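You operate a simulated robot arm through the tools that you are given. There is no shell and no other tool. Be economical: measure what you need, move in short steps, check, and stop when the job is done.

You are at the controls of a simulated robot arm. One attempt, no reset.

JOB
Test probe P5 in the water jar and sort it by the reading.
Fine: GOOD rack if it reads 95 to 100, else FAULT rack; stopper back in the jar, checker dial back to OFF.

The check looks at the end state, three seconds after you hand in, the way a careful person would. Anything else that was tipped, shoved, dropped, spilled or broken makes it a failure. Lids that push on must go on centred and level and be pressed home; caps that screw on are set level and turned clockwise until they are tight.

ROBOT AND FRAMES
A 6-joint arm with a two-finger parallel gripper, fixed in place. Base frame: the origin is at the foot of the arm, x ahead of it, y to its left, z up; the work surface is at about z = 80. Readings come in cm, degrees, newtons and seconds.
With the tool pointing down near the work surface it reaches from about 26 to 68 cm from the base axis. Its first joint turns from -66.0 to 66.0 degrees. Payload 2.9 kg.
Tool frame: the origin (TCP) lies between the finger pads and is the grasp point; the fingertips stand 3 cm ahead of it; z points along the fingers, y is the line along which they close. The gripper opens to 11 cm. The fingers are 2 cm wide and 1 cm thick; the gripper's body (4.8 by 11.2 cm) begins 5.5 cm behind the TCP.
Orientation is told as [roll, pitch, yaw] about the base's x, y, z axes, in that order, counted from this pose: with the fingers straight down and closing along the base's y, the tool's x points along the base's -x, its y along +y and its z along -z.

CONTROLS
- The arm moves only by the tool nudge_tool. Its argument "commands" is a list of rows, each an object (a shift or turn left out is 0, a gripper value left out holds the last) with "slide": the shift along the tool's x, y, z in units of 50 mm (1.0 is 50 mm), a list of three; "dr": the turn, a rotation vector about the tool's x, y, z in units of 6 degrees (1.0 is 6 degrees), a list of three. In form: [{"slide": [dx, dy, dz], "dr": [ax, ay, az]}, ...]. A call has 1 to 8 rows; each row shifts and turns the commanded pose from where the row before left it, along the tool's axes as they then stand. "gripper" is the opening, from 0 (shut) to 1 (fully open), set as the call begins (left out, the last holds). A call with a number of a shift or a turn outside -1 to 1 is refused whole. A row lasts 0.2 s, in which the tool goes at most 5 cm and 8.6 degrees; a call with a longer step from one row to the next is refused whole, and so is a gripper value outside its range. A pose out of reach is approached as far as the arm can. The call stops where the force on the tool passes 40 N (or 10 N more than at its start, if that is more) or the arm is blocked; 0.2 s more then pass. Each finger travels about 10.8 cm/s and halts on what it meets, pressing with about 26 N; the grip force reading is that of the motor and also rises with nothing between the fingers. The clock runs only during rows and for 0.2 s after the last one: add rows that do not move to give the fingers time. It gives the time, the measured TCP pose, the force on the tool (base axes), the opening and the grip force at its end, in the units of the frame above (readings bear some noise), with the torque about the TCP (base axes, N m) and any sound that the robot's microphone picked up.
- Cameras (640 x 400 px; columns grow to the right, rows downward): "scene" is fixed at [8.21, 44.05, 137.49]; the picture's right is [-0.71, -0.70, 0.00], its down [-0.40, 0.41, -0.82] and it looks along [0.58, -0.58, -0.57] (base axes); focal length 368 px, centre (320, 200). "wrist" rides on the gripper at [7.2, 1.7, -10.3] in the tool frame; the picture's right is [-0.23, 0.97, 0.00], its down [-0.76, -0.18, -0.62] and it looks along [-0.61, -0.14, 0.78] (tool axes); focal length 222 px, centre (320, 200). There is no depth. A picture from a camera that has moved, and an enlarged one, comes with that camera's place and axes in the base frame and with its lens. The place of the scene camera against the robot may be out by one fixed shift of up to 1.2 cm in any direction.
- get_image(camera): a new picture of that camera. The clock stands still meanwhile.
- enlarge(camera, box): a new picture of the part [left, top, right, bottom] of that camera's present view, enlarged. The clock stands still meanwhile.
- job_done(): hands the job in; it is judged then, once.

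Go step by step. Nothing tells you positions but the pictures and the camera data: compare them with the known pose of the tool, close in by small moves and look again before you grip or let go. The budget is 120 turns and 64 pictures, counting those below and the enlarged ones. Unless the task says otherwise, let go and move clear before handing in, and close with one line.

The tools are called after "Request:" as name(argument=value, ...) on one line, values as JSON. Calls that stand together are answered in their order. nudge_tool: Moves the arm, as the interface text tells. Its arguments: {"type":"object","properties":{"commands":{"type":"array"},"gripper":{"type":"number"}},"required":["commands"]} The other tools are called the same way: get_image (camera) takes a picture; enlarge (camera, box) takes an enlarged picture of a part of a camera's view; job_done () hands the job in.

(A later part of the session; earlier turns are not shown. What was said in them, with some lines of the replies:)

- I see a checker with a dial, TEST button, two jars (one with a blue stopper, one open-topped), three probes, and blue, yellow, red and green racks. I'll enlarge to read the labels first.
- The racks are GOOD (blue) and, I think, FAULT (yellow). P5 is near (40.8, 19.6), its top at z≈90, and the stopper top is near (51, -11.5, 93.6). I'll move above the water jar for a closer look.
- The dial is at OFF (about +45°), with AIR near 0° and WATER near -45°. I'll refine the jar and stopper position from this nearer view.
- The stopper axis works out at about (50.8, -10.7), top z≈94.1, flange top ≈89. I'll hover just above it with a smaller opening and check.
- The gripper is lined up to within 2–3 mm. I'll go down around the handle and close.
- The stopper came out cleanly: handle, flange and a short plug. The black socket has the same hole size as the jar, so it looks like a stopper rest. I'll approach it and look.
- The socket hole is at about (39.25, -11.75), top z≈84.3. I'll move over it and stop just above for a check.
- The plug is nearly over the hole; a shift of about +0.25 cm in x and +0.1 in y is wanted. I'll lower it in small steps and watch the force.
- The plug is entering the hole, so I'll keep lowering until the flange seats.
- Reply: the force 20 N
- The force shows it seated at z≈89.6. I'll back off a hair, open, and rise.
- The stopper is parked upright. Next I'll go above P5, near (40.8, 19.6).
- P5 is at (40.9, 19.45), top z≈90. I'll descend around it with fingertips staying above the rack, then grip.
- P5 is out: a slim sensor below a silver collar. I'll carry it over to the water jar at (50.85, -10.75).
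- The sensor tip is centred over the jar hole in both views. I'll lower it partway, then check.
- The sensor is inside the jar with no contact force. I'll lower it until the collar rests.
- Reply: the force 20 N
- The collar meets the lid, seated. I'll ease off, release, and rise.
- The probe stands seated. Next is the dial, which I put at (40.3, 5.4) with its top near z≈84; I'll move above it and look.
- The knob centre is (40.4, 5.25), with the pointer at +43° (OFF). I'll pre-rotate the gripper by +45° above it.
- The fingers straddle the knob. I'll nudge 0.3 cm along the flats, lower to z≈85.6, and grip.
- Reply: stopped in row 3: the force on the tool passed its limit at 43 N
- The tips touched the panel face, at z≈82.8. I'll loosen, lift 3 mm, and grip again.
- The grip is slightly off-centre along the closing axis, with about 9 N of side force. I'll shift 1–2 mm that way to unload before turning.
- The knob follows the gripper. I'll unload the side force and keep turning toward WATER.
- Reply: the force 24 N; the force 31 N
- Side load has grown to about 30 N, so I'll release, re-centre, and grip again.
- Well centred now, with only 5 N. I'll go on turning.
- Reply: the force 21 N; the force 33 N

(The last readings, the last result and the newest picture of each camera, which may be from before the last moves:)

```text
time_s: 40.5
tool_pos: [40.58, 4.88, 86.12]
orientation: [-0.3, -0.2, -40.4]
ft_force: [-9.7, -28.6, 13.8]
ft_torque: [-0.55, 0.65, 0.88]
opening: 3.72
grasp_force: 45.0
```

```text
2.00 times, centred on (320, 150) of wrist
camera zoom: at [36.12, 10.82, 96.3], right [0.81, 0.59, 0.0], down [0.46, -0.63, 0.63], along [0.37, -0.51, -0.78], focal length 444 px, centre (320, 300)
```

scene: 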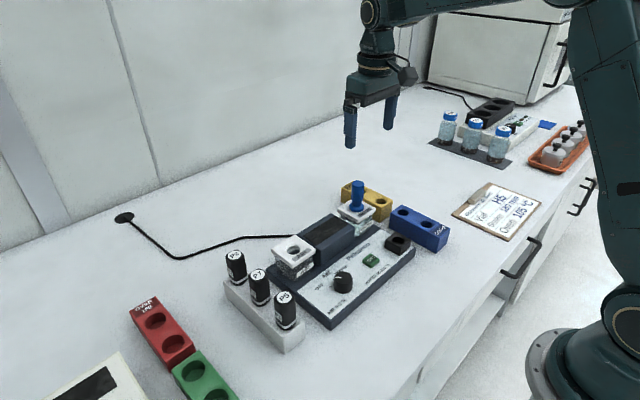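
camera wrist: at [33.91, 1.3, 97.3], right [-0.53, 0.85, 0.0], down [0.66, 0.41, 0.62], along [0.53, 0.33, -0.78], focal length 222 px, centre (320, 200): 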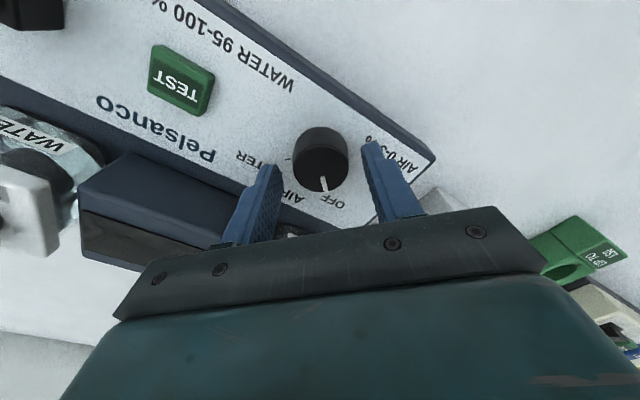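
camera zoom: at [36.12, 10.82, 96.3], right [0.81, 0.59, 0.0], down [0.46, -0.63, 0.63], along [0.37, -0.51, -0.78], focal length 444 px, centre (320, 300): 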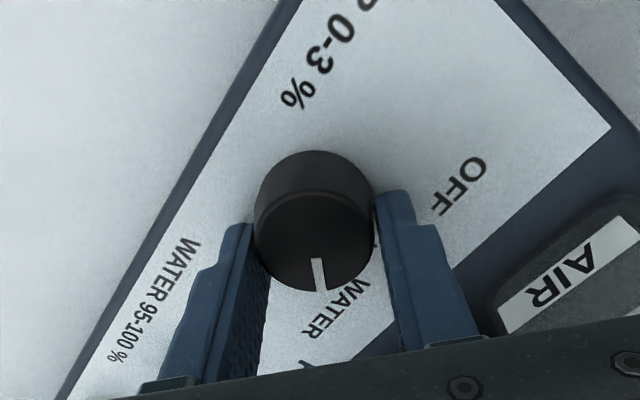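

Torque about z has risen to 0.88 N·m, so this is probably the end stop at WATER. I'll release and look.

Request:
nudge_tool(commands=[{}, {}, {"slide": [0, 0, -0.6]}, {"slide": [0, 0, -0.8]}, {"slide": [0, 0, -0.8]}, {"slide": [0, 0, -0.6]}, {}], gripper=0.5)

Request:
enlarge(camera="scene", box=[260, 210, 420, 310])

Request:
enlarge(camera="wrist", box=[160, 50, 480, 250])

```text
time_s: 42.1
tool_pos: [40.69, 5.02, 100.19]
orientation: [0.1, -0.1, -40.2]
ft_force: [0.4, 0.4, 0.3]
ft_torque: [-0.01, 0.02, 0.03]
opening: 5.49
grasp_force: 0.1
```

```text
4.00 times, centred on (340, 260) of scene
camera zoom: at [8.21, 44.05, 137.49], right [-0.71, -0.7, 0.0], down [-0.4, 0.41, -0.82], along [0.58, -0.58, -0.57], focal length 1472 px, centre (240, -40)
```

zoom: 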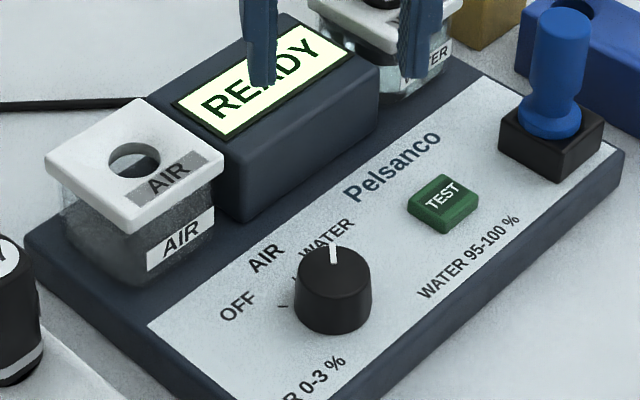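

```text
2.00 times, centred on (320, 150) of wrist
camera zoom: at [36.08, 11.01, 110.4], right [0.8, 0.6, 0.0], down [0.47, -0.63, 0.62], along [0.37, -0.5, -0.78], focal length 444 px, centre (320, 300)
```

zoom: 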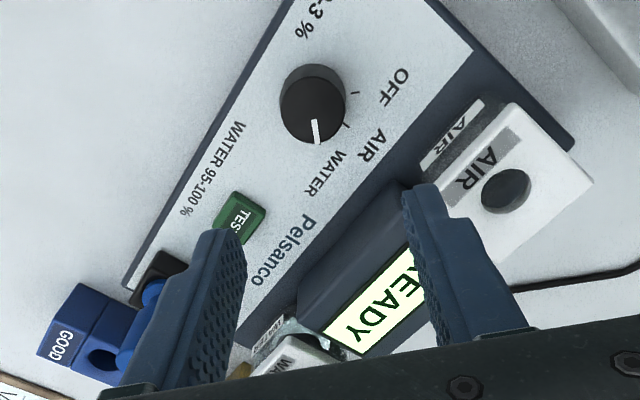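

The display shows READY with the pointer at WATER. TEST is at about (40.35, -3.9); I'll rotate back to yaw 0, close the fingers, and move over it.

Request:
nudge_tool(commands=[{"dr": [0, 0, -0.957]}, {"dr": [0, 0, -0.957]}, {"dr": [0, 0, -0.957]}, {"dr": [0, 0, -0.957]}, {"dr": [0, 0, -0.957]}, {"dr": [0, 0, -0.957]}, {"dr": [0, 0, -0.957]}, {}], gripper=0)

Request:
nudge_tool(commands=[{"slide": [0.06, -0.9, 0]}, {"slide": [0, -0.88, 0.2]}, {"slide": [0, 0, 0.8]}, {"slide": [0, 0, 0.8]}, {}])

Request:
enlarge(camera="wrist", box=[200, 40, 440, 190])

```text
time_s: 43.9
tool_pos: [40.61, 5.13, 100.18]
orientation: [0.0, -0.2, 0.1]
ft_force: [0.4, 0.7, -0.6]
ft_torque: [0.0, -0.03, -0.03]
opening: 0.0
grasp_force: 26.1
```

```text
time_s: 45.1
tool_pos: [40.16, -3.65, 90.89]
orientation: [-0.1, -0.2, 0.0]
ft_force: [-0.1, 0.0, -0.3]
ft_torque: [0.05, 0.02, 0.0]
opening: 0.02
grasp_force: 26.3
```

```text
2.67 times, centred on (320, 115) of wrist
camera zoom: at [32.83, -2.0, 101.08], right [0.23, 0.97, 0.0], down [0.76, -0.18, 0.63], along [0.61, -0.14, -0.78], focal length 592 px, centre (320, 427)
```

zoom: 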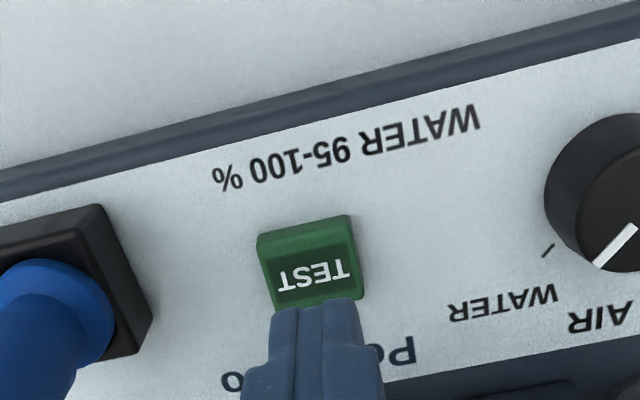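

Request:
nudge_tool(commands=[{"slide": [0.03, -0.045, 0.3]}, {"slide": [0, 0, 0.3]}, {"slide": [0, 0, 0.1]}, {"slide": [0, 0, 0.08]}, {}])

Request:
enlarge(camera="scene", box=[260, 190, 420, 290])

```text
time_s: 46.3
tool_pos: [40.16, -3.98, 87.15]
orientation: [0.0, -0.2, 0.1]
ft_force: [-0.6, -0.5, 0.2]
ft_torque: [0.02, -0.02, 0.02]
opening: 0.01
grasp_force: 25.9
```

```text
4.00 times, centred on (340, 240) of scene
camera zoom: at [8.21, 44.05, 137.49], right [-0.71, -0.7, 0.0], down [-0.4, 0.41, -0.82], along [0.58, -0.58, -0.57], focal length 1472 px, centre (240, 40)
```

zoom: 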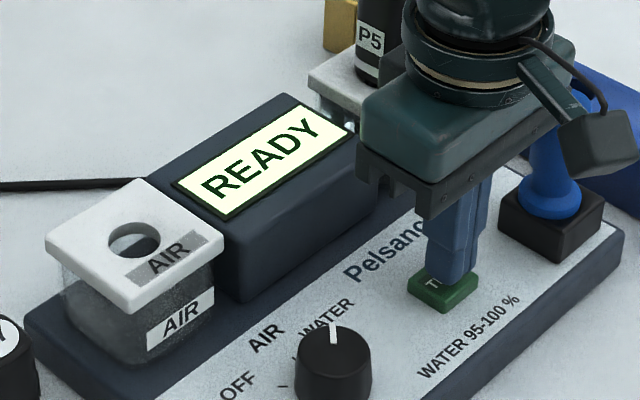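

The tip is right over the button and still READY. I'll press down in small steps.

Request:
nudge_tool(commands=[{"slide": [0, 0, 0.04]}, {"slide": [0, 0, 0.04]}, {"slide": [0, 0, 0.04]}, {}])

```text
time_s: 47.3
tool_pos: [40.16, -4.04, 86.61]
orientation: [-0.1, -0.2, 0.1]
ft_force: [-0.1, 0.2, 0.2]
ft_torque: [0.0, -0.02, -0.02]
opening: 0.0
grasp_force: 25.8
```

Request:
nudge_tool(commands=[{"slide": [0, 0, 0.03]}, {"slide": [0, 0, 0.03]}, {"slide": [0, 0, 0.03]}, {}])

Request:
enlarge(camera="scene", box=[260, 190, 420, 290])

```text
time_s: 48.3
tool_pos: [40.23, -3.98, 86.12]
orientation: [0.0, -0.2, 0.0]
ft_force: [0.1, 1.7, 6.9]
ft_torque: [0.06, -0.01, -0.01]
opening: 0.01
grasp_force: 25.8
heard: click
```

```text
4.00 times, centred on (340, 240) of scene
camera zoom: at [8.2, 44.05, 137.49], right [-0.71, -0.7, 0.0], down [-0.4, 0.41, -0.82], along [0.58, -0.58, -0.57], focal length 1472 px, centre (240, 40)
```

zoom: 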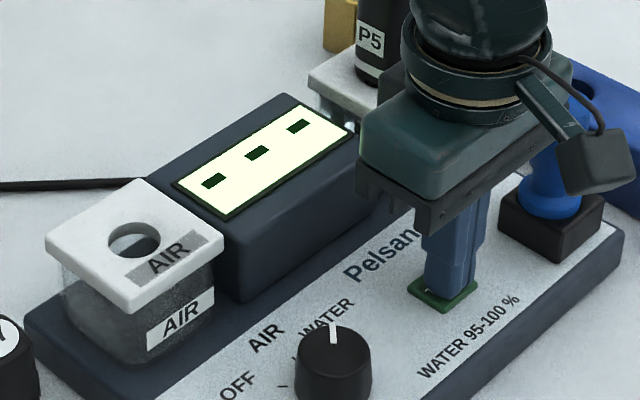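

It clicked and shows "---", measuring. I'll rise and wait a few seconds.

Request:
nudge_tool(commands=[{"slide": [0, 0, -0.5]}, {"slide": [0, 0, -0.8]}, {"slide": [0, 0, -0.8]}, {}, {}, {}, {}, {}])

Request:
enlarge(camera="scene", box=[260, 190, 420, 290])

```text
time_s: 50.1
tool_pos: [39.94, -3.75, 96.65]
orientation: [0.0, -0.3, 0.0]
ft_force: [0.2, 0.0, -0.4]
ft_torque: [-0.02, 0.03, -0.05]
opening: 0.0
grasp_force: 26.0
```

```text
4.00 times, centred on (340, 240) of scene
camera zoom: at [8.21, 44.05, 137.49], right [-0.71, -0.7, 0.0], down [-0.4, 0.41, -0.82], along [0.58, -0.58, -0.57], focal length 1472 px, centre (240, 40)
```

zoom: 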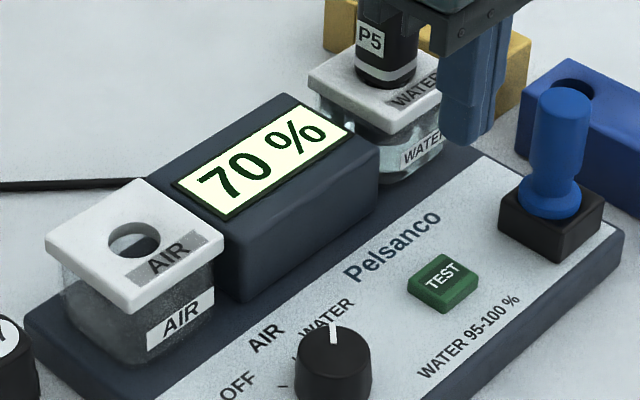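

It reads 70 %, but it could still be settling, so I'll wait and look again.

Request:
nudge_tool(commands=[{}, {}, {}, {}, {}, {}, {}, {}])

Request:
nudge_tool(commands=[{}, {}, {}, {}, {}, {}, {}, {}])

Request:
enlarge(camera="scene", box=[260, 190, 420, 290])

```text
time_s: 51.9
tool_pos: [40.2, -3.78, 96.58]
orientation: [-0.1, -0.2, -0.1]
ft_force: [0.6, -0.7, 0.2]
ft_torque: [-0.02, -0.04, -0.03]
opening: 0.0
grasp_force: 26.1
```

```text
time_s: 53.7
tool_pos: [40.09, -3.85, 96.57]
orientation: [0.0, -0.2, 0.0]
ft_force: [0.1, 0.0, 0.2]
ft_torque: [-0.01, -0.02, 0.04]
opening: 0.01
grasp_force: 26.0
```

```text
4.00 times, centred on (340, 240) of scene
camera zoom: at [8.21, 44.05, 137.49], right [-0.71, -0.7, 0.0], down [-0.4, 0.41, -0.82], along [0.58, -0.58, -0.57], focal length 1472 px, centre (240, 40)
```

zoom: 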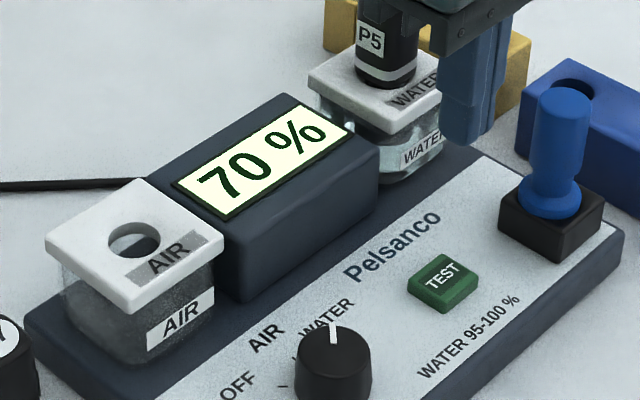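

The reading is steady at 70 %, so P5 goes to the FAULT rack. First I'll turn the dial back: move over the knob at yaw -45 and come down.

Request:
nudge_tool(commands=[{"slide": [-0.1, 0.9, -0.3]}, {"slide": [0, 0.87, 0], "dr": [0, 0.03, 0]}, {"dr": [0, 0, 0.94]}, {"dr": [0, 0, 0.94]}, {"dr": [0, 0, 0.94]}, {"dr": [0, 0, 0.94]}, {"dr": [0, 0, 0.94]}, {"dr": [0, 0, 0.94]}], gripper=0.5)

Request:
nudge_tool(commands=[{"dr": [0, 0, 0.94]}, {"dr": [0, 0, 0.9]}, {"slide": [0, 0, 0.8]}, {"slide": [0, 0, 0.7]}, {}])

Request:
enlarge(camera="wrist", box=[160, 50, 480, 250])

```text
time_s: 55.5
tool_pos: [40.56, 4.84, 98.19]
orientation: [0.0, 0.1, -34.1]
ft_force: [-1.1, 0.5, 0.9]
ft_torque: [0.03, -0.01, 0.0]
opening: 5.47
grasp_force: 0.0
```

```text
time_s: 56.7
tool_pos: [40.63, 4.81, 90.52]
orientation: [0.0, 0.1, -44.9]
ft_force: [-0.8, -0.3, 0.4]
ft_torque: [0.0, 0.0, -0.03]
opening: 5.47
grasp_force: 0.1
```

```text
2.00 times, centred on (320, 150) of wrist
camera zoom: at [36.66, 11.16, 100.81], right [0.85, 0.53, 0.0], down [0.41, -0.66, 0.62], along [0.33, -0.53, -0.78], focal length 444 px, centre (320, 300)
```

zoom: 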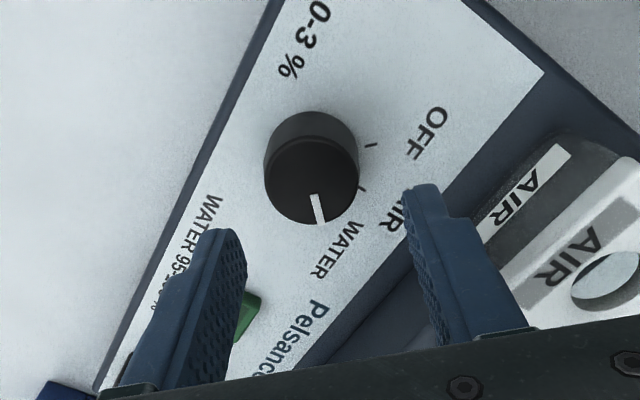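

The knob centre now works out at about (40.15, 5.08), consistent with the earlier forces. I'll correct, descend, and grip.

Request:
nudge_tool(commands=[{"slide": [0.1, -0.027, 0.3]}, {"slide": [0, 0, 0.3]}, {"slide": [0, 0, 0.24]}, {}])

Request:
nudge_tool(commands=[{}, {}, {}], gripper=0)

Request:
nudge_tool(commands=[{"dr": [0, 0, -0.8]}, {"dr": [0, 0, -0.8]}, {"dr": [0, 0, -0.8]}, {"dr": [0, 0, -0.8]}, {}])

```text
time_s: 57.7
tool_pos: [40.17, 4.96, 86.45]
orientation: [0.1, 0.0, -44.9]
ft_force: [0.2, -0.2, -0.1]
ft_torque: [0.02, 0.0, 0.01]
opening: 5.49
grasp_force: 0.1
```

```text
time_s: 58.5
tool_pos: [40.17, 5.06, 86.31]
orientation: [0.1, 0.1, -44.9]
ft_force: [8.7, 8.1, -8.3]
ft_torque: [0.29, -0.34, 0.0]
opening: 3.67
grasp_force: 45.0
```

```text
time_s: 59.7
tool_pos: [40.27, 5.15, 86.42]
orientation: [0.2, -0.2, -25.7]
ft_force: [21.0, 5.0, -16.9]
ft_torque: [0.25, -0.06, -0.04]
opening: 3.67
grasp_force: 44.8
```

Request:
nudge_tool(commands=[{"slide": [-0.025, 0.02, 0.015]}, {"dr": [0, 0, -0.8]}, {"dr": [0, 0, -0.8]}, {"dr": [0, 0, -0.8]}, {"dr": [0, 0, -0.8]}, {}])

```text
time_s: 61.3
tool_pos: [40.38, 5.2, 86.48]
orientation: [0.0, 0.0, -6.4]
ft_force: [-3.0, -1.3, 3.3]
ft_torque: [-0.06, -0.28, 0.0]
opening: 3.67
grasp_force: 45.2
stopped in row 6: the force on the tool passed its limit at 40 N (the readings are from after the stop); the commanded pose is now the measured one
```

The force limit tripped but the load is relaxed now. I'll look at the pointer before continuing.

Request:
nudge_tool(commands=[{"dr": [0, 0, -0.8]}, {"dr": [0, 0, -0.8]}, {"dr": [0, 0, -0.8]}, {}])

Request:
enlarge(camera="wrist", box=[160, 50, 480, 250])

```text
time_s: 62.3
tool_pos: [40.39, 5.21, 86.58]
orientation: [0.1, 0.0, 8.1]
ft_force: [-14.2, 8.2, 25.3]
ft_torque: [0.33, 0.39, -0.04]
opening: 3.69
grasp_force: 45.0
```

```text
2.00 times, centred on (320, 150) of wrist
camera zoom: at [32.87, 5.81, 96.75], right [0.09, 1.0, 0.0], down [0.78, -0.07, 0.62], along [0.62, -0.05, -0.78], focal length 444 px, centre (320, 300)
```

zoom: 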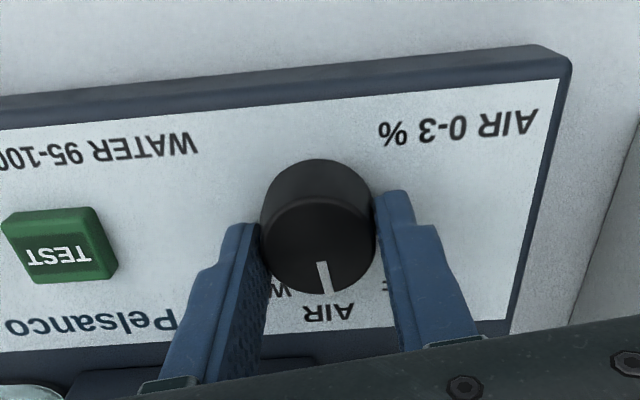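

Following fine, now near AIR. I'll release and regrip to clear the built-up loads.

Request:
nudge_tool(commands=[{}, {}, {"slide": [-0.02, 0, 0]}], gripper=0.45)

Request:
nudge_tool(commands=[{}, {}, {}], gripper=0)

```text
time_s: 63.1
tool_pos: [40.43, 5.11, 86.47]
orientation: [0.1, 0.0, 8.1]
ft_force: [-0.7, 0.8, 0.1]
ft_torque: [0.02, -0.01, 0.03]
opening: 4.96
grasp_force: 0.1
```

```text
time_s: 63.9
tool_pos: [40.53, 5.17, 86.32]
orientation: [0.1, 0.0, 8.2]
ft_force: [-0.4, 7.8, -2.3]
ft_torque: [0.29, -0.03, -0.09]
opening: 3.64
grasp_force: 44.8
```

Request:
nudge_tool(commands=[{"slide": [0, 0.02, 0], "dr": [0, 0, -0.8]}, {"dr": [0, 0, -0.8]}, {"dr": [0, 0, -0.8]}, {"dr": [0, 0, -0.8]}, {}])

Request:
nudge_tool(commands=[{"dr": [0, 0, -0.8]}, {"dr": [0, 0, -0.8]}, {"dr": [0, 0, -0.8]}, {}])

```text
time_s: 65.1
tool_pos: [40.41, 5.39, 86.6]
orientation: [0.1, 0.0, 27.3]
ft_force: [4.3, 5.8, -23.1]
ft_torque: [0.26, -0.2, 0.02]
opening: 3.65
grasp_force: 44.7
```

```text
time_s: 66.1
tool_pos: [40.37, 5.41, 86.45]
orientation: [0.2, 0.1, 41.7]
ft_force: [-0.6, 13.7, -26.6]
ft_torque: [0.34, 0.01, -0.03]
opening: 3.61
grasp_force: 45.0
```

Request:
nudge_tool(commands=[{"slide": [0, 0, 0.03], "dr": [0, 0, -0.3]}, {"dr": [0, 0, -0.3]}, {}])

Request:
enlarge(camera="wrist", box=[160, 50, 480, 250])

```text
time_s: 66.9
tool_pos: [40.42, 5.46, 86.56]
orientation: [0.4, -0.2, 45.3]
ft_force: [-20.1, 18.8, 26.0]
ft_torque: [-0.07, 1.19, -0.1]
opening: 3.63
grasp_force: 44.4
```

```text
2.00 times, centred on (320, 150) of wrist
camera zoom: at [34.02, 1.37, 96.75], right [-0.53, 0.85, 0.01], down [0.66, 0.41, 0.62], along [0.53, 0.34, -0.78], focal length 444 px, centre (320, 300)
```

zoom: 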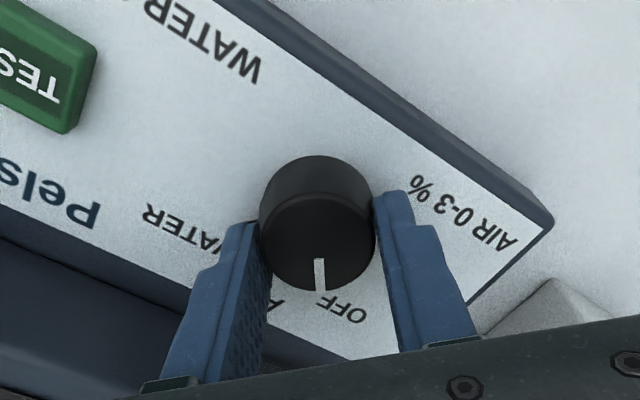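

The pointer still needs roughly 10° more to match its starting look. I'll continue a little.

Request:
nudge_tool(commands=[{"slide": [0, 0.02, -0.015], "dr": [0, 0, -0.6]}, {"dr": [0, 0, -0.6]}, {}])

Request:
nudge_tool(commands=[{"dr": [0, 0, -0.4]}, {"dr": [0, 0, -0.4]}, {}])

Request:
nudge_tool(commands=[{}, {}, {"slide": [0, 0, -0.6]}, {"slide": [0, 0, -0.8]}, {"slide": [0, 0, -0.8]}, {"slide": [0, 0, -0.6]}, {}], gripper=0.5)

Request:
enlarge(camera="scene", box=[260, 190, 420, 290])

```text
time_s: 67.7
tool_pos: [40.36, 5.41, 86.5]
orientation: [0.2, 0.0, 52.5]
ft_force: [-19.9, 14.0, 20.9]
ft_torque: [0.91, 0.51, -0.05]
opening: 3.62
grasp_force: 44.5
```

```text
time_s: 68.6
tool_pos: [40.31, 5.37, 86.32]
orientation: [0.4, 0.0, 57.2]
ft_force: [-3.0, 0.5, 5.8]
ft_torque: [0.35, 0.28, -0.36]
opening: 3.62
grasp_force: 45.1
stopped in row 3: the force on the tool passed its limit at 42 N (the readings are from after the stop); the commanded pose is now the measured one
```

```text
time_s: 70.2
tool_pos: [40.19, 5.44, 100.39]
orientation: [0.3, -0.1, 57.3]
ft_force: [-0.1, -0.7, 0.7]
ft_torque: [-0.02, -0.02, -0.03]
opening: 5.51
grasp_force: 0.2
```

```text
4.00 times, centred on (340, 240) of scene
camera zoom: at [8.21, 44.05, 137.49], right [-0.71, -0.7, 0.0], down [-0.4, 0.41, -0.82], along [0.58, -0.58, -0.57], focal length 1472 px, centre (240, 40)
```

zoom: 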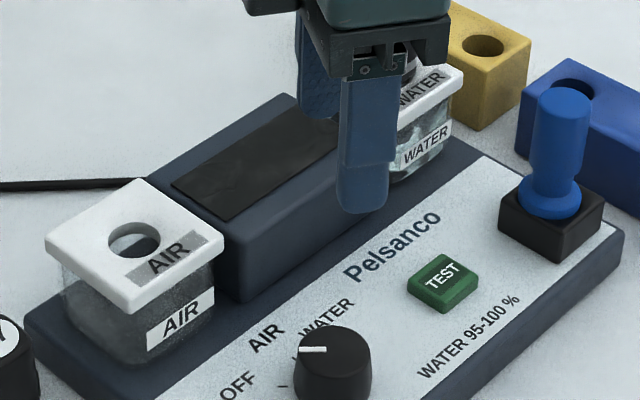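

The dial is at OFF, the display is blank and the checker hasn't moved. I'll turn back to yaw 0 and return to P5.

Request:
nudge_tool(commands=[{"dr": [0, 0, 1]}, {"dr": [0, 0, 1]}, {"dr": [0, 0, 1]}, {"dr": [0, 0, 1]}, {"dr": [0, 0, 1]}, {"dr": [0, 0, 1]}, {"dr": [0, 0, 1]}, {"dr": [0, 0, 1]}])

Request:
nudge_tool(commands=[{"dr": [0, 0, 0.78], "slide": [0, 0, -0.5]}, {"dr": [0, 0, 0.77], "slide": [0, 0, -0.3]}, {}])

```text
time_s: 72.0
tool_pos: [40.41, 5.48, 100.49]
orientation: [0.3, 0.1, 9.1]
ft_force: [-0.3, 1.1, -0.2]
ft_torque: [-0.01, 0.0, 0.03]
opening: 5.51
grasp_force: 0.1
```

```text
time_s: 72.8
tool_pos: [40.29, 5.55, 104.3]
orientation: [0.3, 0.1, 0.0]
ft_force: [-0.7, -0.4, -0.2]
ft_torque: [-0.01, 0.04, 0.04]
opening: 5.48
grasp_force: 0.0
```

Request:
nudge_tool(commands=[{"slide": [-0.42, -0.648, 0], "dr": [0.05, 0, 0]}, {"slide": [-0.42, -0.648, 0]}, {"slide": [-0.42, -0.648, 0]}, {"slide": [-0.42, -0.648, 0]}, {"slide": [-0.42, -0.648, 0]}, {"slide": [0, 0, 0.8]}, {}], gripper=0.55)

Request:
enlarge(camera="wrist", box=[190, 50, 430, 200])

```text
time_s: 74.4
tool_pos: [50.71, -10.93, 100.61]
orientation: [-0.1, 0.1, 0.0]
ft_force: [-0.3, 0.7, 0.3]
ft_torque: [-0.03, 0.01, 0.01]
opening: 6.04
grasp_force: 0.0
```

```text
2.67 times, centred on (310, 125) of wrist
camera zoom: at [43.44, -9.22, 110.83], right [0.23, 0.97, 0.0], down [0.76, -0.18, 0.62], along [0.61, -0.14, -0.78], focal length 592 px, centre (347, 400)
```

zoom: 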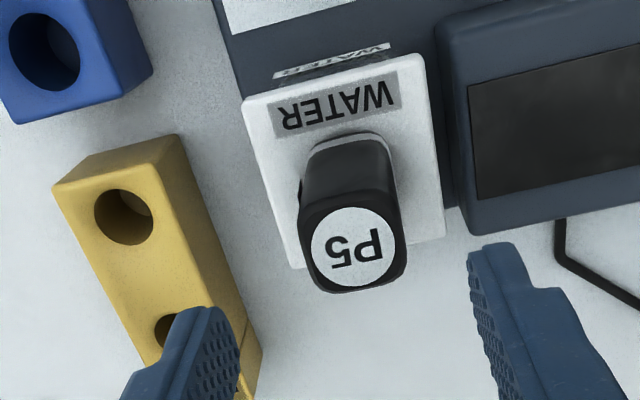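

P5 sits between the open fingers. I'll descend, grip, and lift it out of the jar.

Request:
nudge_tool(commands=[{"slide": [-0.04, 0.02, 0.6]}, {"slide": [0, 0, 0.6]}, {"slide": [0, 0, 0.47]}, {}])

Request:
nudge_tool(commands=[{}, {}, {}], gripper=0)

Request:
nudge_tool(commands=[{"slide": [0, 0, -0.2]}, {"slide": [0, 0, -0.4]}, {"slide": [0, 0, -0.6]}, {"slide": [0, 0, -0.8]}, {}, {}, {}])

Request:
get_image(camera="wrist")

```text
time_s: 75.4
tool_pos: [50.83, -10.7, 92.01]
orientation: [-0.2, 0.1, -0.1]
ft_force: [-0.5, 0.9, -0.2]
ft_torque: [0.0, 0.02, -0.03]
opening: 6.06
grasp_force: 0.1
```

```text
time_s: 76.2
tool_pos: [50.84, -10.54, 92.05]
orientation: [-0.2, 0.2, 0.0]
ft_force: [-0.3, -0.1, -0.3]
ft_torque: [0.0, 0.0, -0.03]
opening: 2.96
grasp_force: 26.0
```

```text
time_s: 77.8
tool_pos: [50.98, -10.68, 101.97]
orientation: [-0.1, 0.1, 0.0]
ft_force: [0.2, 0.6, -0.5]
ft_torque: [0.0, 0.01, 0.01]
opening: 2.97
grasp_force: 26.1
```

```text
11 pictures are left
camera wrist: at [43.64, -9.08, 112.26], right [0.23, 0.97, 0.0], down [0.76, -0.18, 0.62], along [0.6, -0.14, -0.78], focal length 222 px, centre (320, 200)
```

wrist: 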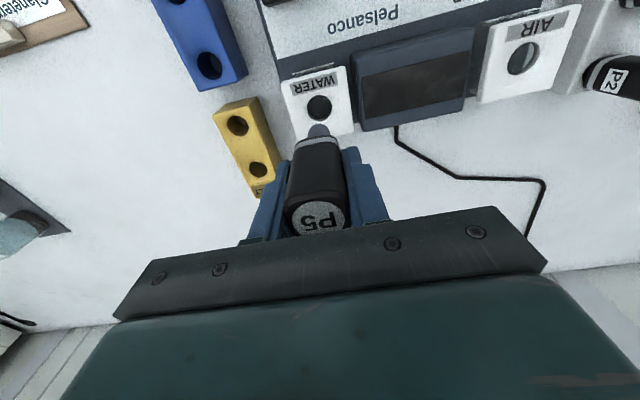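

P5 is out of the jar. The near FAULT hole is at about (51.4, -21.7); I'll move over it and stop just above to check.

Request:
nudge_tool(commands=[{"slide": [-0.03, -0.75, 0]}, {"slide": [-0.03, -0.75, 0]}, {"slide": [-0.02, -0.7, 0]}, {"slide": [0, 0, 0.5]}, {"slide": [0, 0, 0.7]}, {}, {}])

Request:
enlarge(camera="wrist", box=[190, 50, 430, 200])

Request:
enlarge(camera="scene", box=[320, 140, 440, 230])

```text
time_s: 79.4
tool_pos: [51.69, -21.85, 96.1]
orientation: [-0.1, 0.2, 0.0]
ft_force: [1.0, -0.1, -1.3]
ft_torque: [-0.04, 0.01, 0.05]
opening: 2.96
grasp_force: 26.2
```

```text
2.67 times, centred on (310, 125) of wrist
camera zoom: at [44.26, -20.2, 106.42], right [0.23, 0.97, 0.0], down [0.76, -0.18, 0.62], along [0.6, -0.14, -0.78], focal length 592 px, centre (347, 400)
```

zoom: 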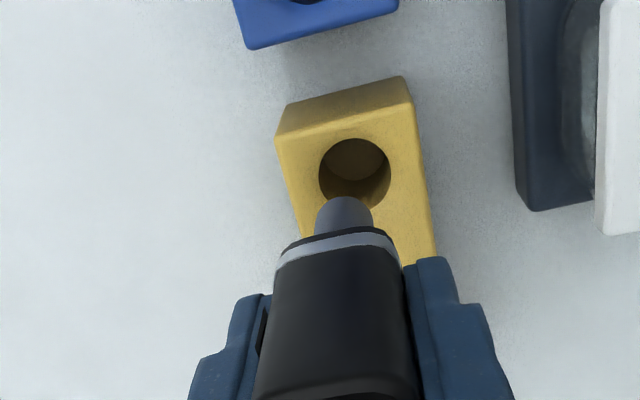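

```text
4.44 times, centred on (380, 185) of scene
camera zoom: at [8.21, 44.05, 137.49], right [-0.71, -0.7, 0.0], down [-0.4, 0.41, -0.82], along [0.58, -0.58, -0.57], focal length 1636 px, centre (53, 267)
```

zoom: 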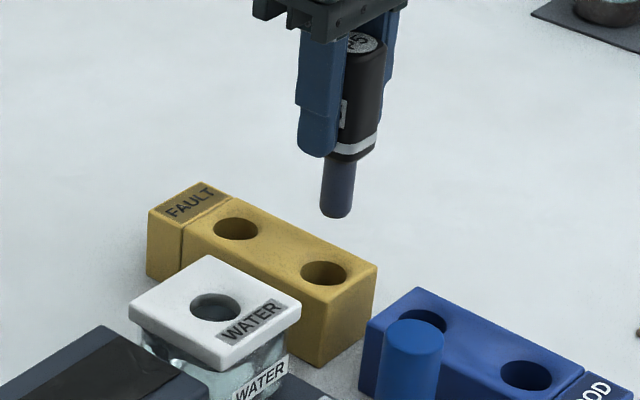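

The hole is about 0.4 cm in +y and 0.25 in -x from the sensor. I'll correct and lower close to the rim.

Request:
nudge_tool(commands=[{"slide": [0.05, 0.08, 0.2]}, {"slide": [0, 0, 0.3]}, {}, {}])

Request:
enlarge(camera="wrist", box=[190, 50, 430, 200])

Request:
enlarge(camera="scene", box=[320, 140, 440, 230])

```text
time_s: 80.4
tool_pos: [51.27, -21.33, 93.74]
orientation: [-0.2, 0.1, 0.0]
ft_force: [-0.7, 0.4, -0.8]
ft_torque: [0.02, 0.01, 0.02]
opening: 2.98
grasp_force: 25.3
```

```text
2.67 times, centred on (310, 125) of wrist
camera zoom: at [43.95, -19.71, 103.94], right [0.23, 0.97, 0.0], down [0.76, -0.18, 0.62], along [0.6, -0.14, -0.78], focal length 592 px, centre (347, 400)
```

zoom: 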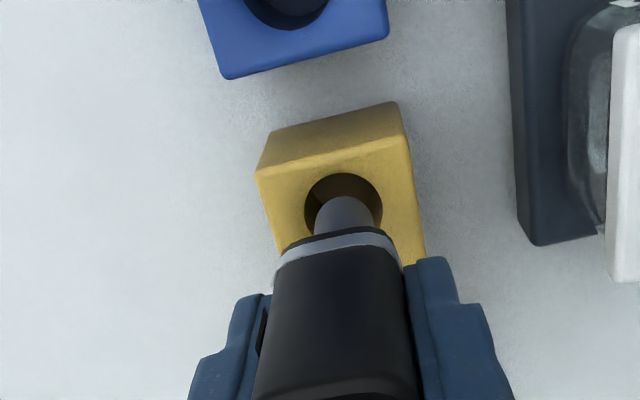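

```text
4.44 times, centred on (380, 185) of scene
camera zoom: at [8.21, 44.05, 137.49], right [-0.71, -0.7, 0.0], down [-0.4, 0.41, -0.82], along [0.58, -0.58, -0.57], focal length 1636 px, centre (53, 267)
```

zoom: 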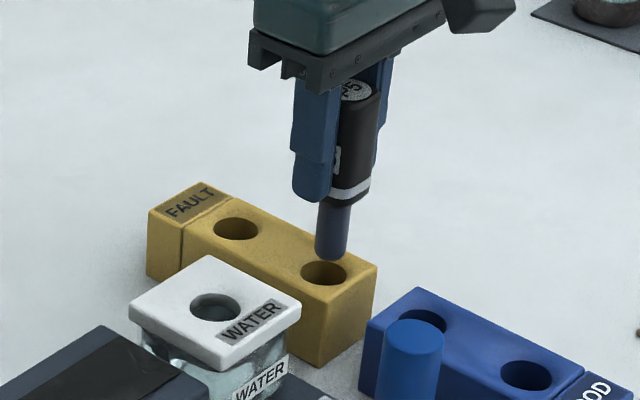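

The tip and hole agree to within 2 mm. I'll lower it in.

Request:
nudge_tool(commands=[{"slide": [-0.02, -0.01, 0.2]}, {"slide": [0, 0, 0.2]}, {"slide": [0, 0, 0.2]}, {}])

```text
time_s: 81.4
tool_pos: [51.24, -21.36, 90.54]
orientation: [-0.1, 0.1, -0.1]
ft_force: [3.3, 0.5, -0.1]
ft_torque: [0.04, -0.11, 0.01]
opening: 2.95
grasp_force: 25.8
```

Request:
nudge_tool(commands=[{"slide": [-0.025, 0, 0.15]}, {"slide": [0, 0, 0.15]}, {"slide": [0, 0, 0.1]}, {}])

```text
time_s: 82.4
tool_pos: [51.6, -21.3, 88.57]
orientation: [-0.2, 0.1, 0.1]
ft_force: [-0.1, -0.5, 0.0]
ft_torque: [0.0, 0.04, 0.02]
opening: 2.96
grasp_force: 26.1
```

Request:
nudge_tool(commands=[{"slide": [0, 0, 0.04]}, {"slide": [0, 0, 0.04]}, {"slide": [0, 0, 0.04]}, {}])

```text
time_s: 83.4
tool_pos: [51.64, -21.38, 88.18]
orientation: [-0.2, -0.2, -0.1]
ft_force: [1.8, -4.6, 22.1]
ft_torque: [-0.32, -0.01, 0.01]
opening: 2.98
grasp_force: 26.4
```

Seated at z≈88.2. I'll release, rise, and check.

Request:
nudge_tool(commands=[{"slide": [0, 0, -0.02]}])

Request:
nudge_tool(commands=[{}, {}, {"slide": [0, 0, -0.5]}, {"slide": [0, 0, -1]}, {"slide": [0, 0, -1]}, {"slide": [0, 0, -0.3]}, {}], gripper=0.5)

Request:
enlarge(camera="scene", box=[300, 140, 460, 260])

```text
time_s: 83.8
tool_pos: [51.45, -21.32, 88.08]
orientation: [-0.3, -0.2, -0.1]
ft_force: [5.6, -7.9, 18.8]
ft_torque: [-0.34, -0.39, -0.04]
opening: 2.96
grasp_force: 25.9
```

```text
time_s: 85.4
tool_pos: [51.44, -21.52, 102.15]
orientation: [-0.1, 0.2, 0.0]
ft_force: [-0.6, 0.5, 1.1]
ft_torque: [0.01, 0.01, 0.01]
opening: 5.52
grasp_force: 0.0
```

```text
3.33 times, centred on (380, 200) of scene
camera zoom: at [8.21, 44.05, 137.49], right [-0.71, -0.7, 0.0], down [-0.4, 0.41, -0.82], along [0.58, -0.58, -0.57], focal length 1227 px, centre (120, 200)
```

zoom: 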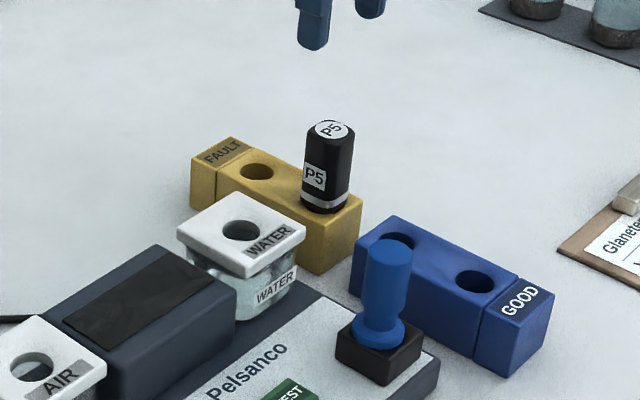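

P5 sits seated in the FAULT rack. Back to the stopper, parked at (39.6, -11.6).

Request:
nudge_tool(commands=[{"slide": [0.592, 0.495, 0]}, {"slide": [0.592, 0.495, 0]}, {"slide": [0.592, 0.495, 0]}, {"slide": [0.592, 0.495, 0]}, {"slide": [0, 0, 0.8]}, {}])

Request:
enlarge(camera="wrist", box=[190, 50, 430, 200])

```text
time_s: 86.8
tool_pos: [39.59, -11.05, 98.13]
orientation: [-0.1, 0.1, 0.0]
ft_force: [0.3, -0.4, 0.3]
ft_torque: [-0.01, -0.02, 0.02]
opening: 5.51
grasp_force: 0.1
```

```text
2.67 times, centred on (310, 125) of wrist
camera zoom: at [32.37, -9.39, 108.47], right [0.23, 0.97, 0.0], down [0.76, -0.18, 0.62], along [0.61, -0.14, -0.78], focal length 592 px, centre (347, 400)
```

zoom: 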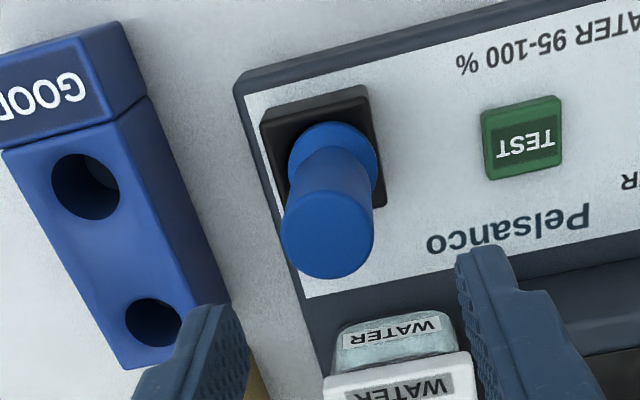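

Request:
nudge_tool(commands=[{"slide": [0, -0.1, 0.5]}, {"slide": [0, 0, 0.6]}, {"slide": [0, 0, 0.55]}, {}])

Request:
nudge_tool(commands=[{}, {}, {}], gripper=0)

Request:
nudge_tool(commands=[{"slide": [0, 0, -0.2]}, {"slide": [0, 0, -0.4]}, {"slide": [0, 0, -0.8]}, {"slide": [0, 0, -0.8]}, {}])

```text
time_s: 87.8
tool_pos: [39.67, -11.76, 89.59]
orientation: [-0.1, 0.1, 0.0]
ft_force: [-0.8, 0.3, -0.7]
ft_torque: [0.0, 0.01, -0.01]
opening: 5.47
grasp_force: 0.0
```

```text
time_s: 88.6
tool_pos: [39.62, -11.73, 89.78]
orientation: [-0.1, 0.1, 0.0]
ft_force: [0.6, 1.1, 0.8]
ft_torque: [0.07, -0.01, 0.01]
opening: 2.66
grasp_force: 25.8
```

```text
time_s: 89.8
tool_pos: [39.77, -12.02, 101.01]
orientation: [0.0, 0.2, 0.0]
ft_force: [0.3, 0.7, -0.8]
ft_torque: [0.03, -0.01, 0.0]
opening: 2.63
grasp_force: 26.0
```

I have the stopper and will carry it over the jar to (50.9, -10.7).

Request:
nudge_tool(commands=[{"slide": [-0.75, 0.07, 0]}, {"slide": [-0.75, 0.07, 0]}, {"slide": [-0.75, 0.07, 0]}, {"slide": [0, 0, 0.5]}, {"slide": [0, 0, 0.4]}, {}, {}])

Request:
enlarge(camera="scene", box=[300, 140, 420, 230])

Request:
enlarge(camera="wrist", box=[190, 50, 430, 200])

```text
time_s: 91.4
tool_pos: [50.84, -10.9, 96.22]
orientation: [-0.1, 0.1, 0.0]
ft_force: [-0.1, 0.5, 0.0]
ft_torque: [-0.01, 0.0, 0.0]
opening: 2.64
grasp_force: 26.2
```

```text
4.44 times, centred on (360, 185) of scene
camera zoom: at [8.21, 44.05, 137.49], right [-0.71, -0.7, 0.0], down [-0.4, 0.41, -0.82], along [0.58, -0.58, -0.57], focal length 1636 px, centre (142, 267)
```

zoom: 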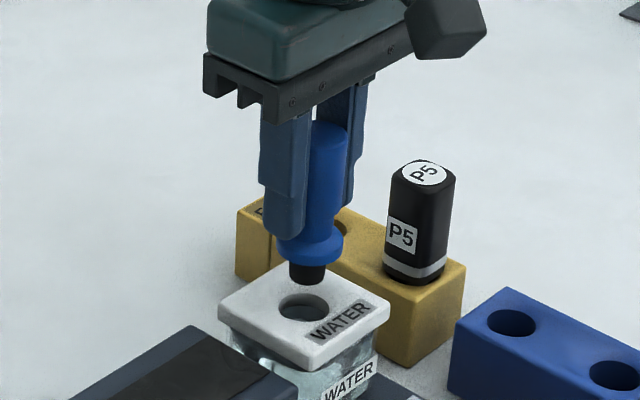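

```text
2.67 times, centred on (310, 125) of wrist
camera zoom: at [43.57, -9.26, 106.6], right [0.23, 0.97, 0.0], down [0.76, -0.18, 0.62], along [0.6, -0.14, -0.78], focal length 592 px, centre (347, 400)
```

zoom: 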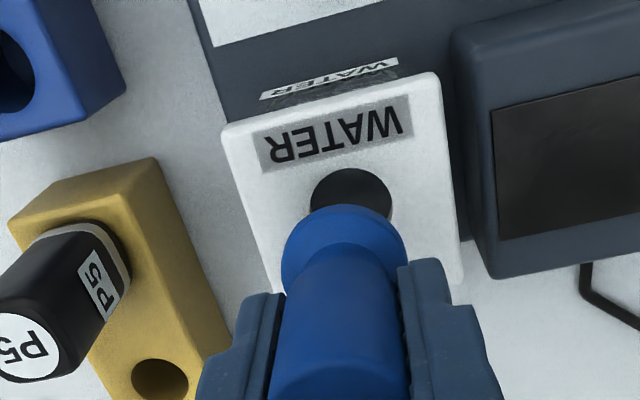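

The plug is nearly over the hole; I'll apply a ~1 mm correction and lower gently.

Request:
nudge_tool(commands=[{"slide": [-0.016, 0.026, 0.15]}, {"slide": [0, 0, 0.2]}, {"slide": [0, 0, 0.15]}, {}])

Request:
nudge_tool(commands=[{"slide": [0, 0, 0.08]}, {"slide": [0, 0, 0.06]}, {"slide": [0, 0, 0.04]}, {}])

```text
time_s: 92.4
tool_pos: [50.91, -10.75, 93.76]
orientation: [-0.1, 0.2, -0.1]
ft_force: [0.1, 0.0, -0.5]
ft_torque: [0.0, 0.04, -0.02]
opening: 2.63
grasp_force: 25.9
```

```text
time_s: 93.4
tool_pos: [51.02, -10.73, 93.0]
orientation: [-0.1, 0.0, 0.0]
ft_force: [-2.0, 0.8, 11.9]
ft_torque: [-0.19, 0.16, -0.07]
opening: 2.66
grasp_force: 25.8
```

Contact at the original seating height. I'll press a little to make sure it's home, then look.

Request:
nudge_tool(commands=[{"slide": [0, 0, 0.03]}, {"slide": [0, 0, 0.03]}, {}])

Request:
enlarge(camera="scene", box=[300, 140, 420, 230])

```text
time_s: 94.0
tool_pos: [50.96, -10.82, 92.93]
orientation: [-0.1, -0.1, -0.1]
ft_force: [-3.5, 0.7, 7.4]
ft_torque: [-0.1, 0.24, -0.06]
opening: 2.66
grasp_force: 26.3
stopped in row 2: the force on the tool passed its limit at 44 N (the readings are from after the stop); the commanded pose is now the measured one
```

```text
4.44 times, centred on (360, 185) of scene
camera zoom: at [8.19, 44.05, 137.49], right [-0.71, -0.7, 0.0], down [-0.4, 0.41, -0.82], along [0.58, -0.58, -0.57], focal length 1636 px, centre (142, 267)
```

zoom: 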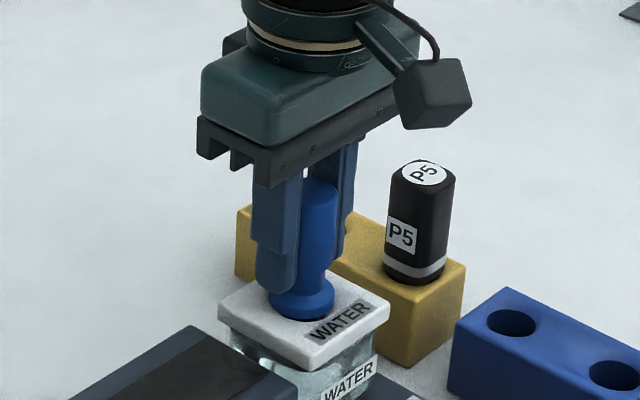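

Pressed home and level. I'll release and rise clear.

Request:
nudge_tool(commands=[{}, {}, {"slide": [0, 0, -0.5]}, {"slide": [0, 0, -1]}, {"slide": [0, 0, -1]}, {"slide": [0, 0, -0.6]}, {}, {}], gripper=0.5)

Request:
enlarge(camera="scene", box=[210, 160, 460, 350])

```text
time_s: 95.8
tool_pos: [50.92, -10.82, 108.27]
orientation: [-0.1, -0.2, -0.1]
ft_force: [-0.5, -0.6, 0.3]
ft_torque: [-0.01, 0.01, -0.04]
opening: 5.5
grasp_force: 0.0
```

```text
2.11 times, centred on (335, 255) of scene
camera zoom: at [8.21, 44.05, 137.49], right [-0.71, -0.7, 0.0], down [-0.4, 0.41, -0.82], along [0.58, -0.58, -0.57], focal length 775 px, centre (288, 84)
```

zoom: 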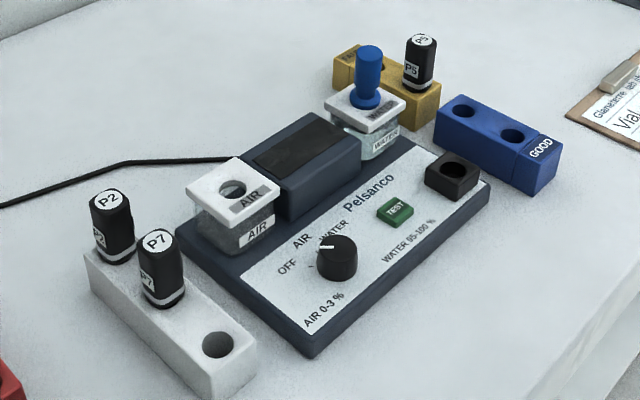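

The stopper is seated in the water jar, P5 is in the FAULT rack, the dial is at OFF, and nothing else has moved. Handing in.

Request:
job_done()

```text
The job is handed in.
```

P5 read 70 % in the water jar, outside 95–100, so it is in the FAULT rack; the stopper is back in the jar, the dial is at OFF, and the job is handed in.
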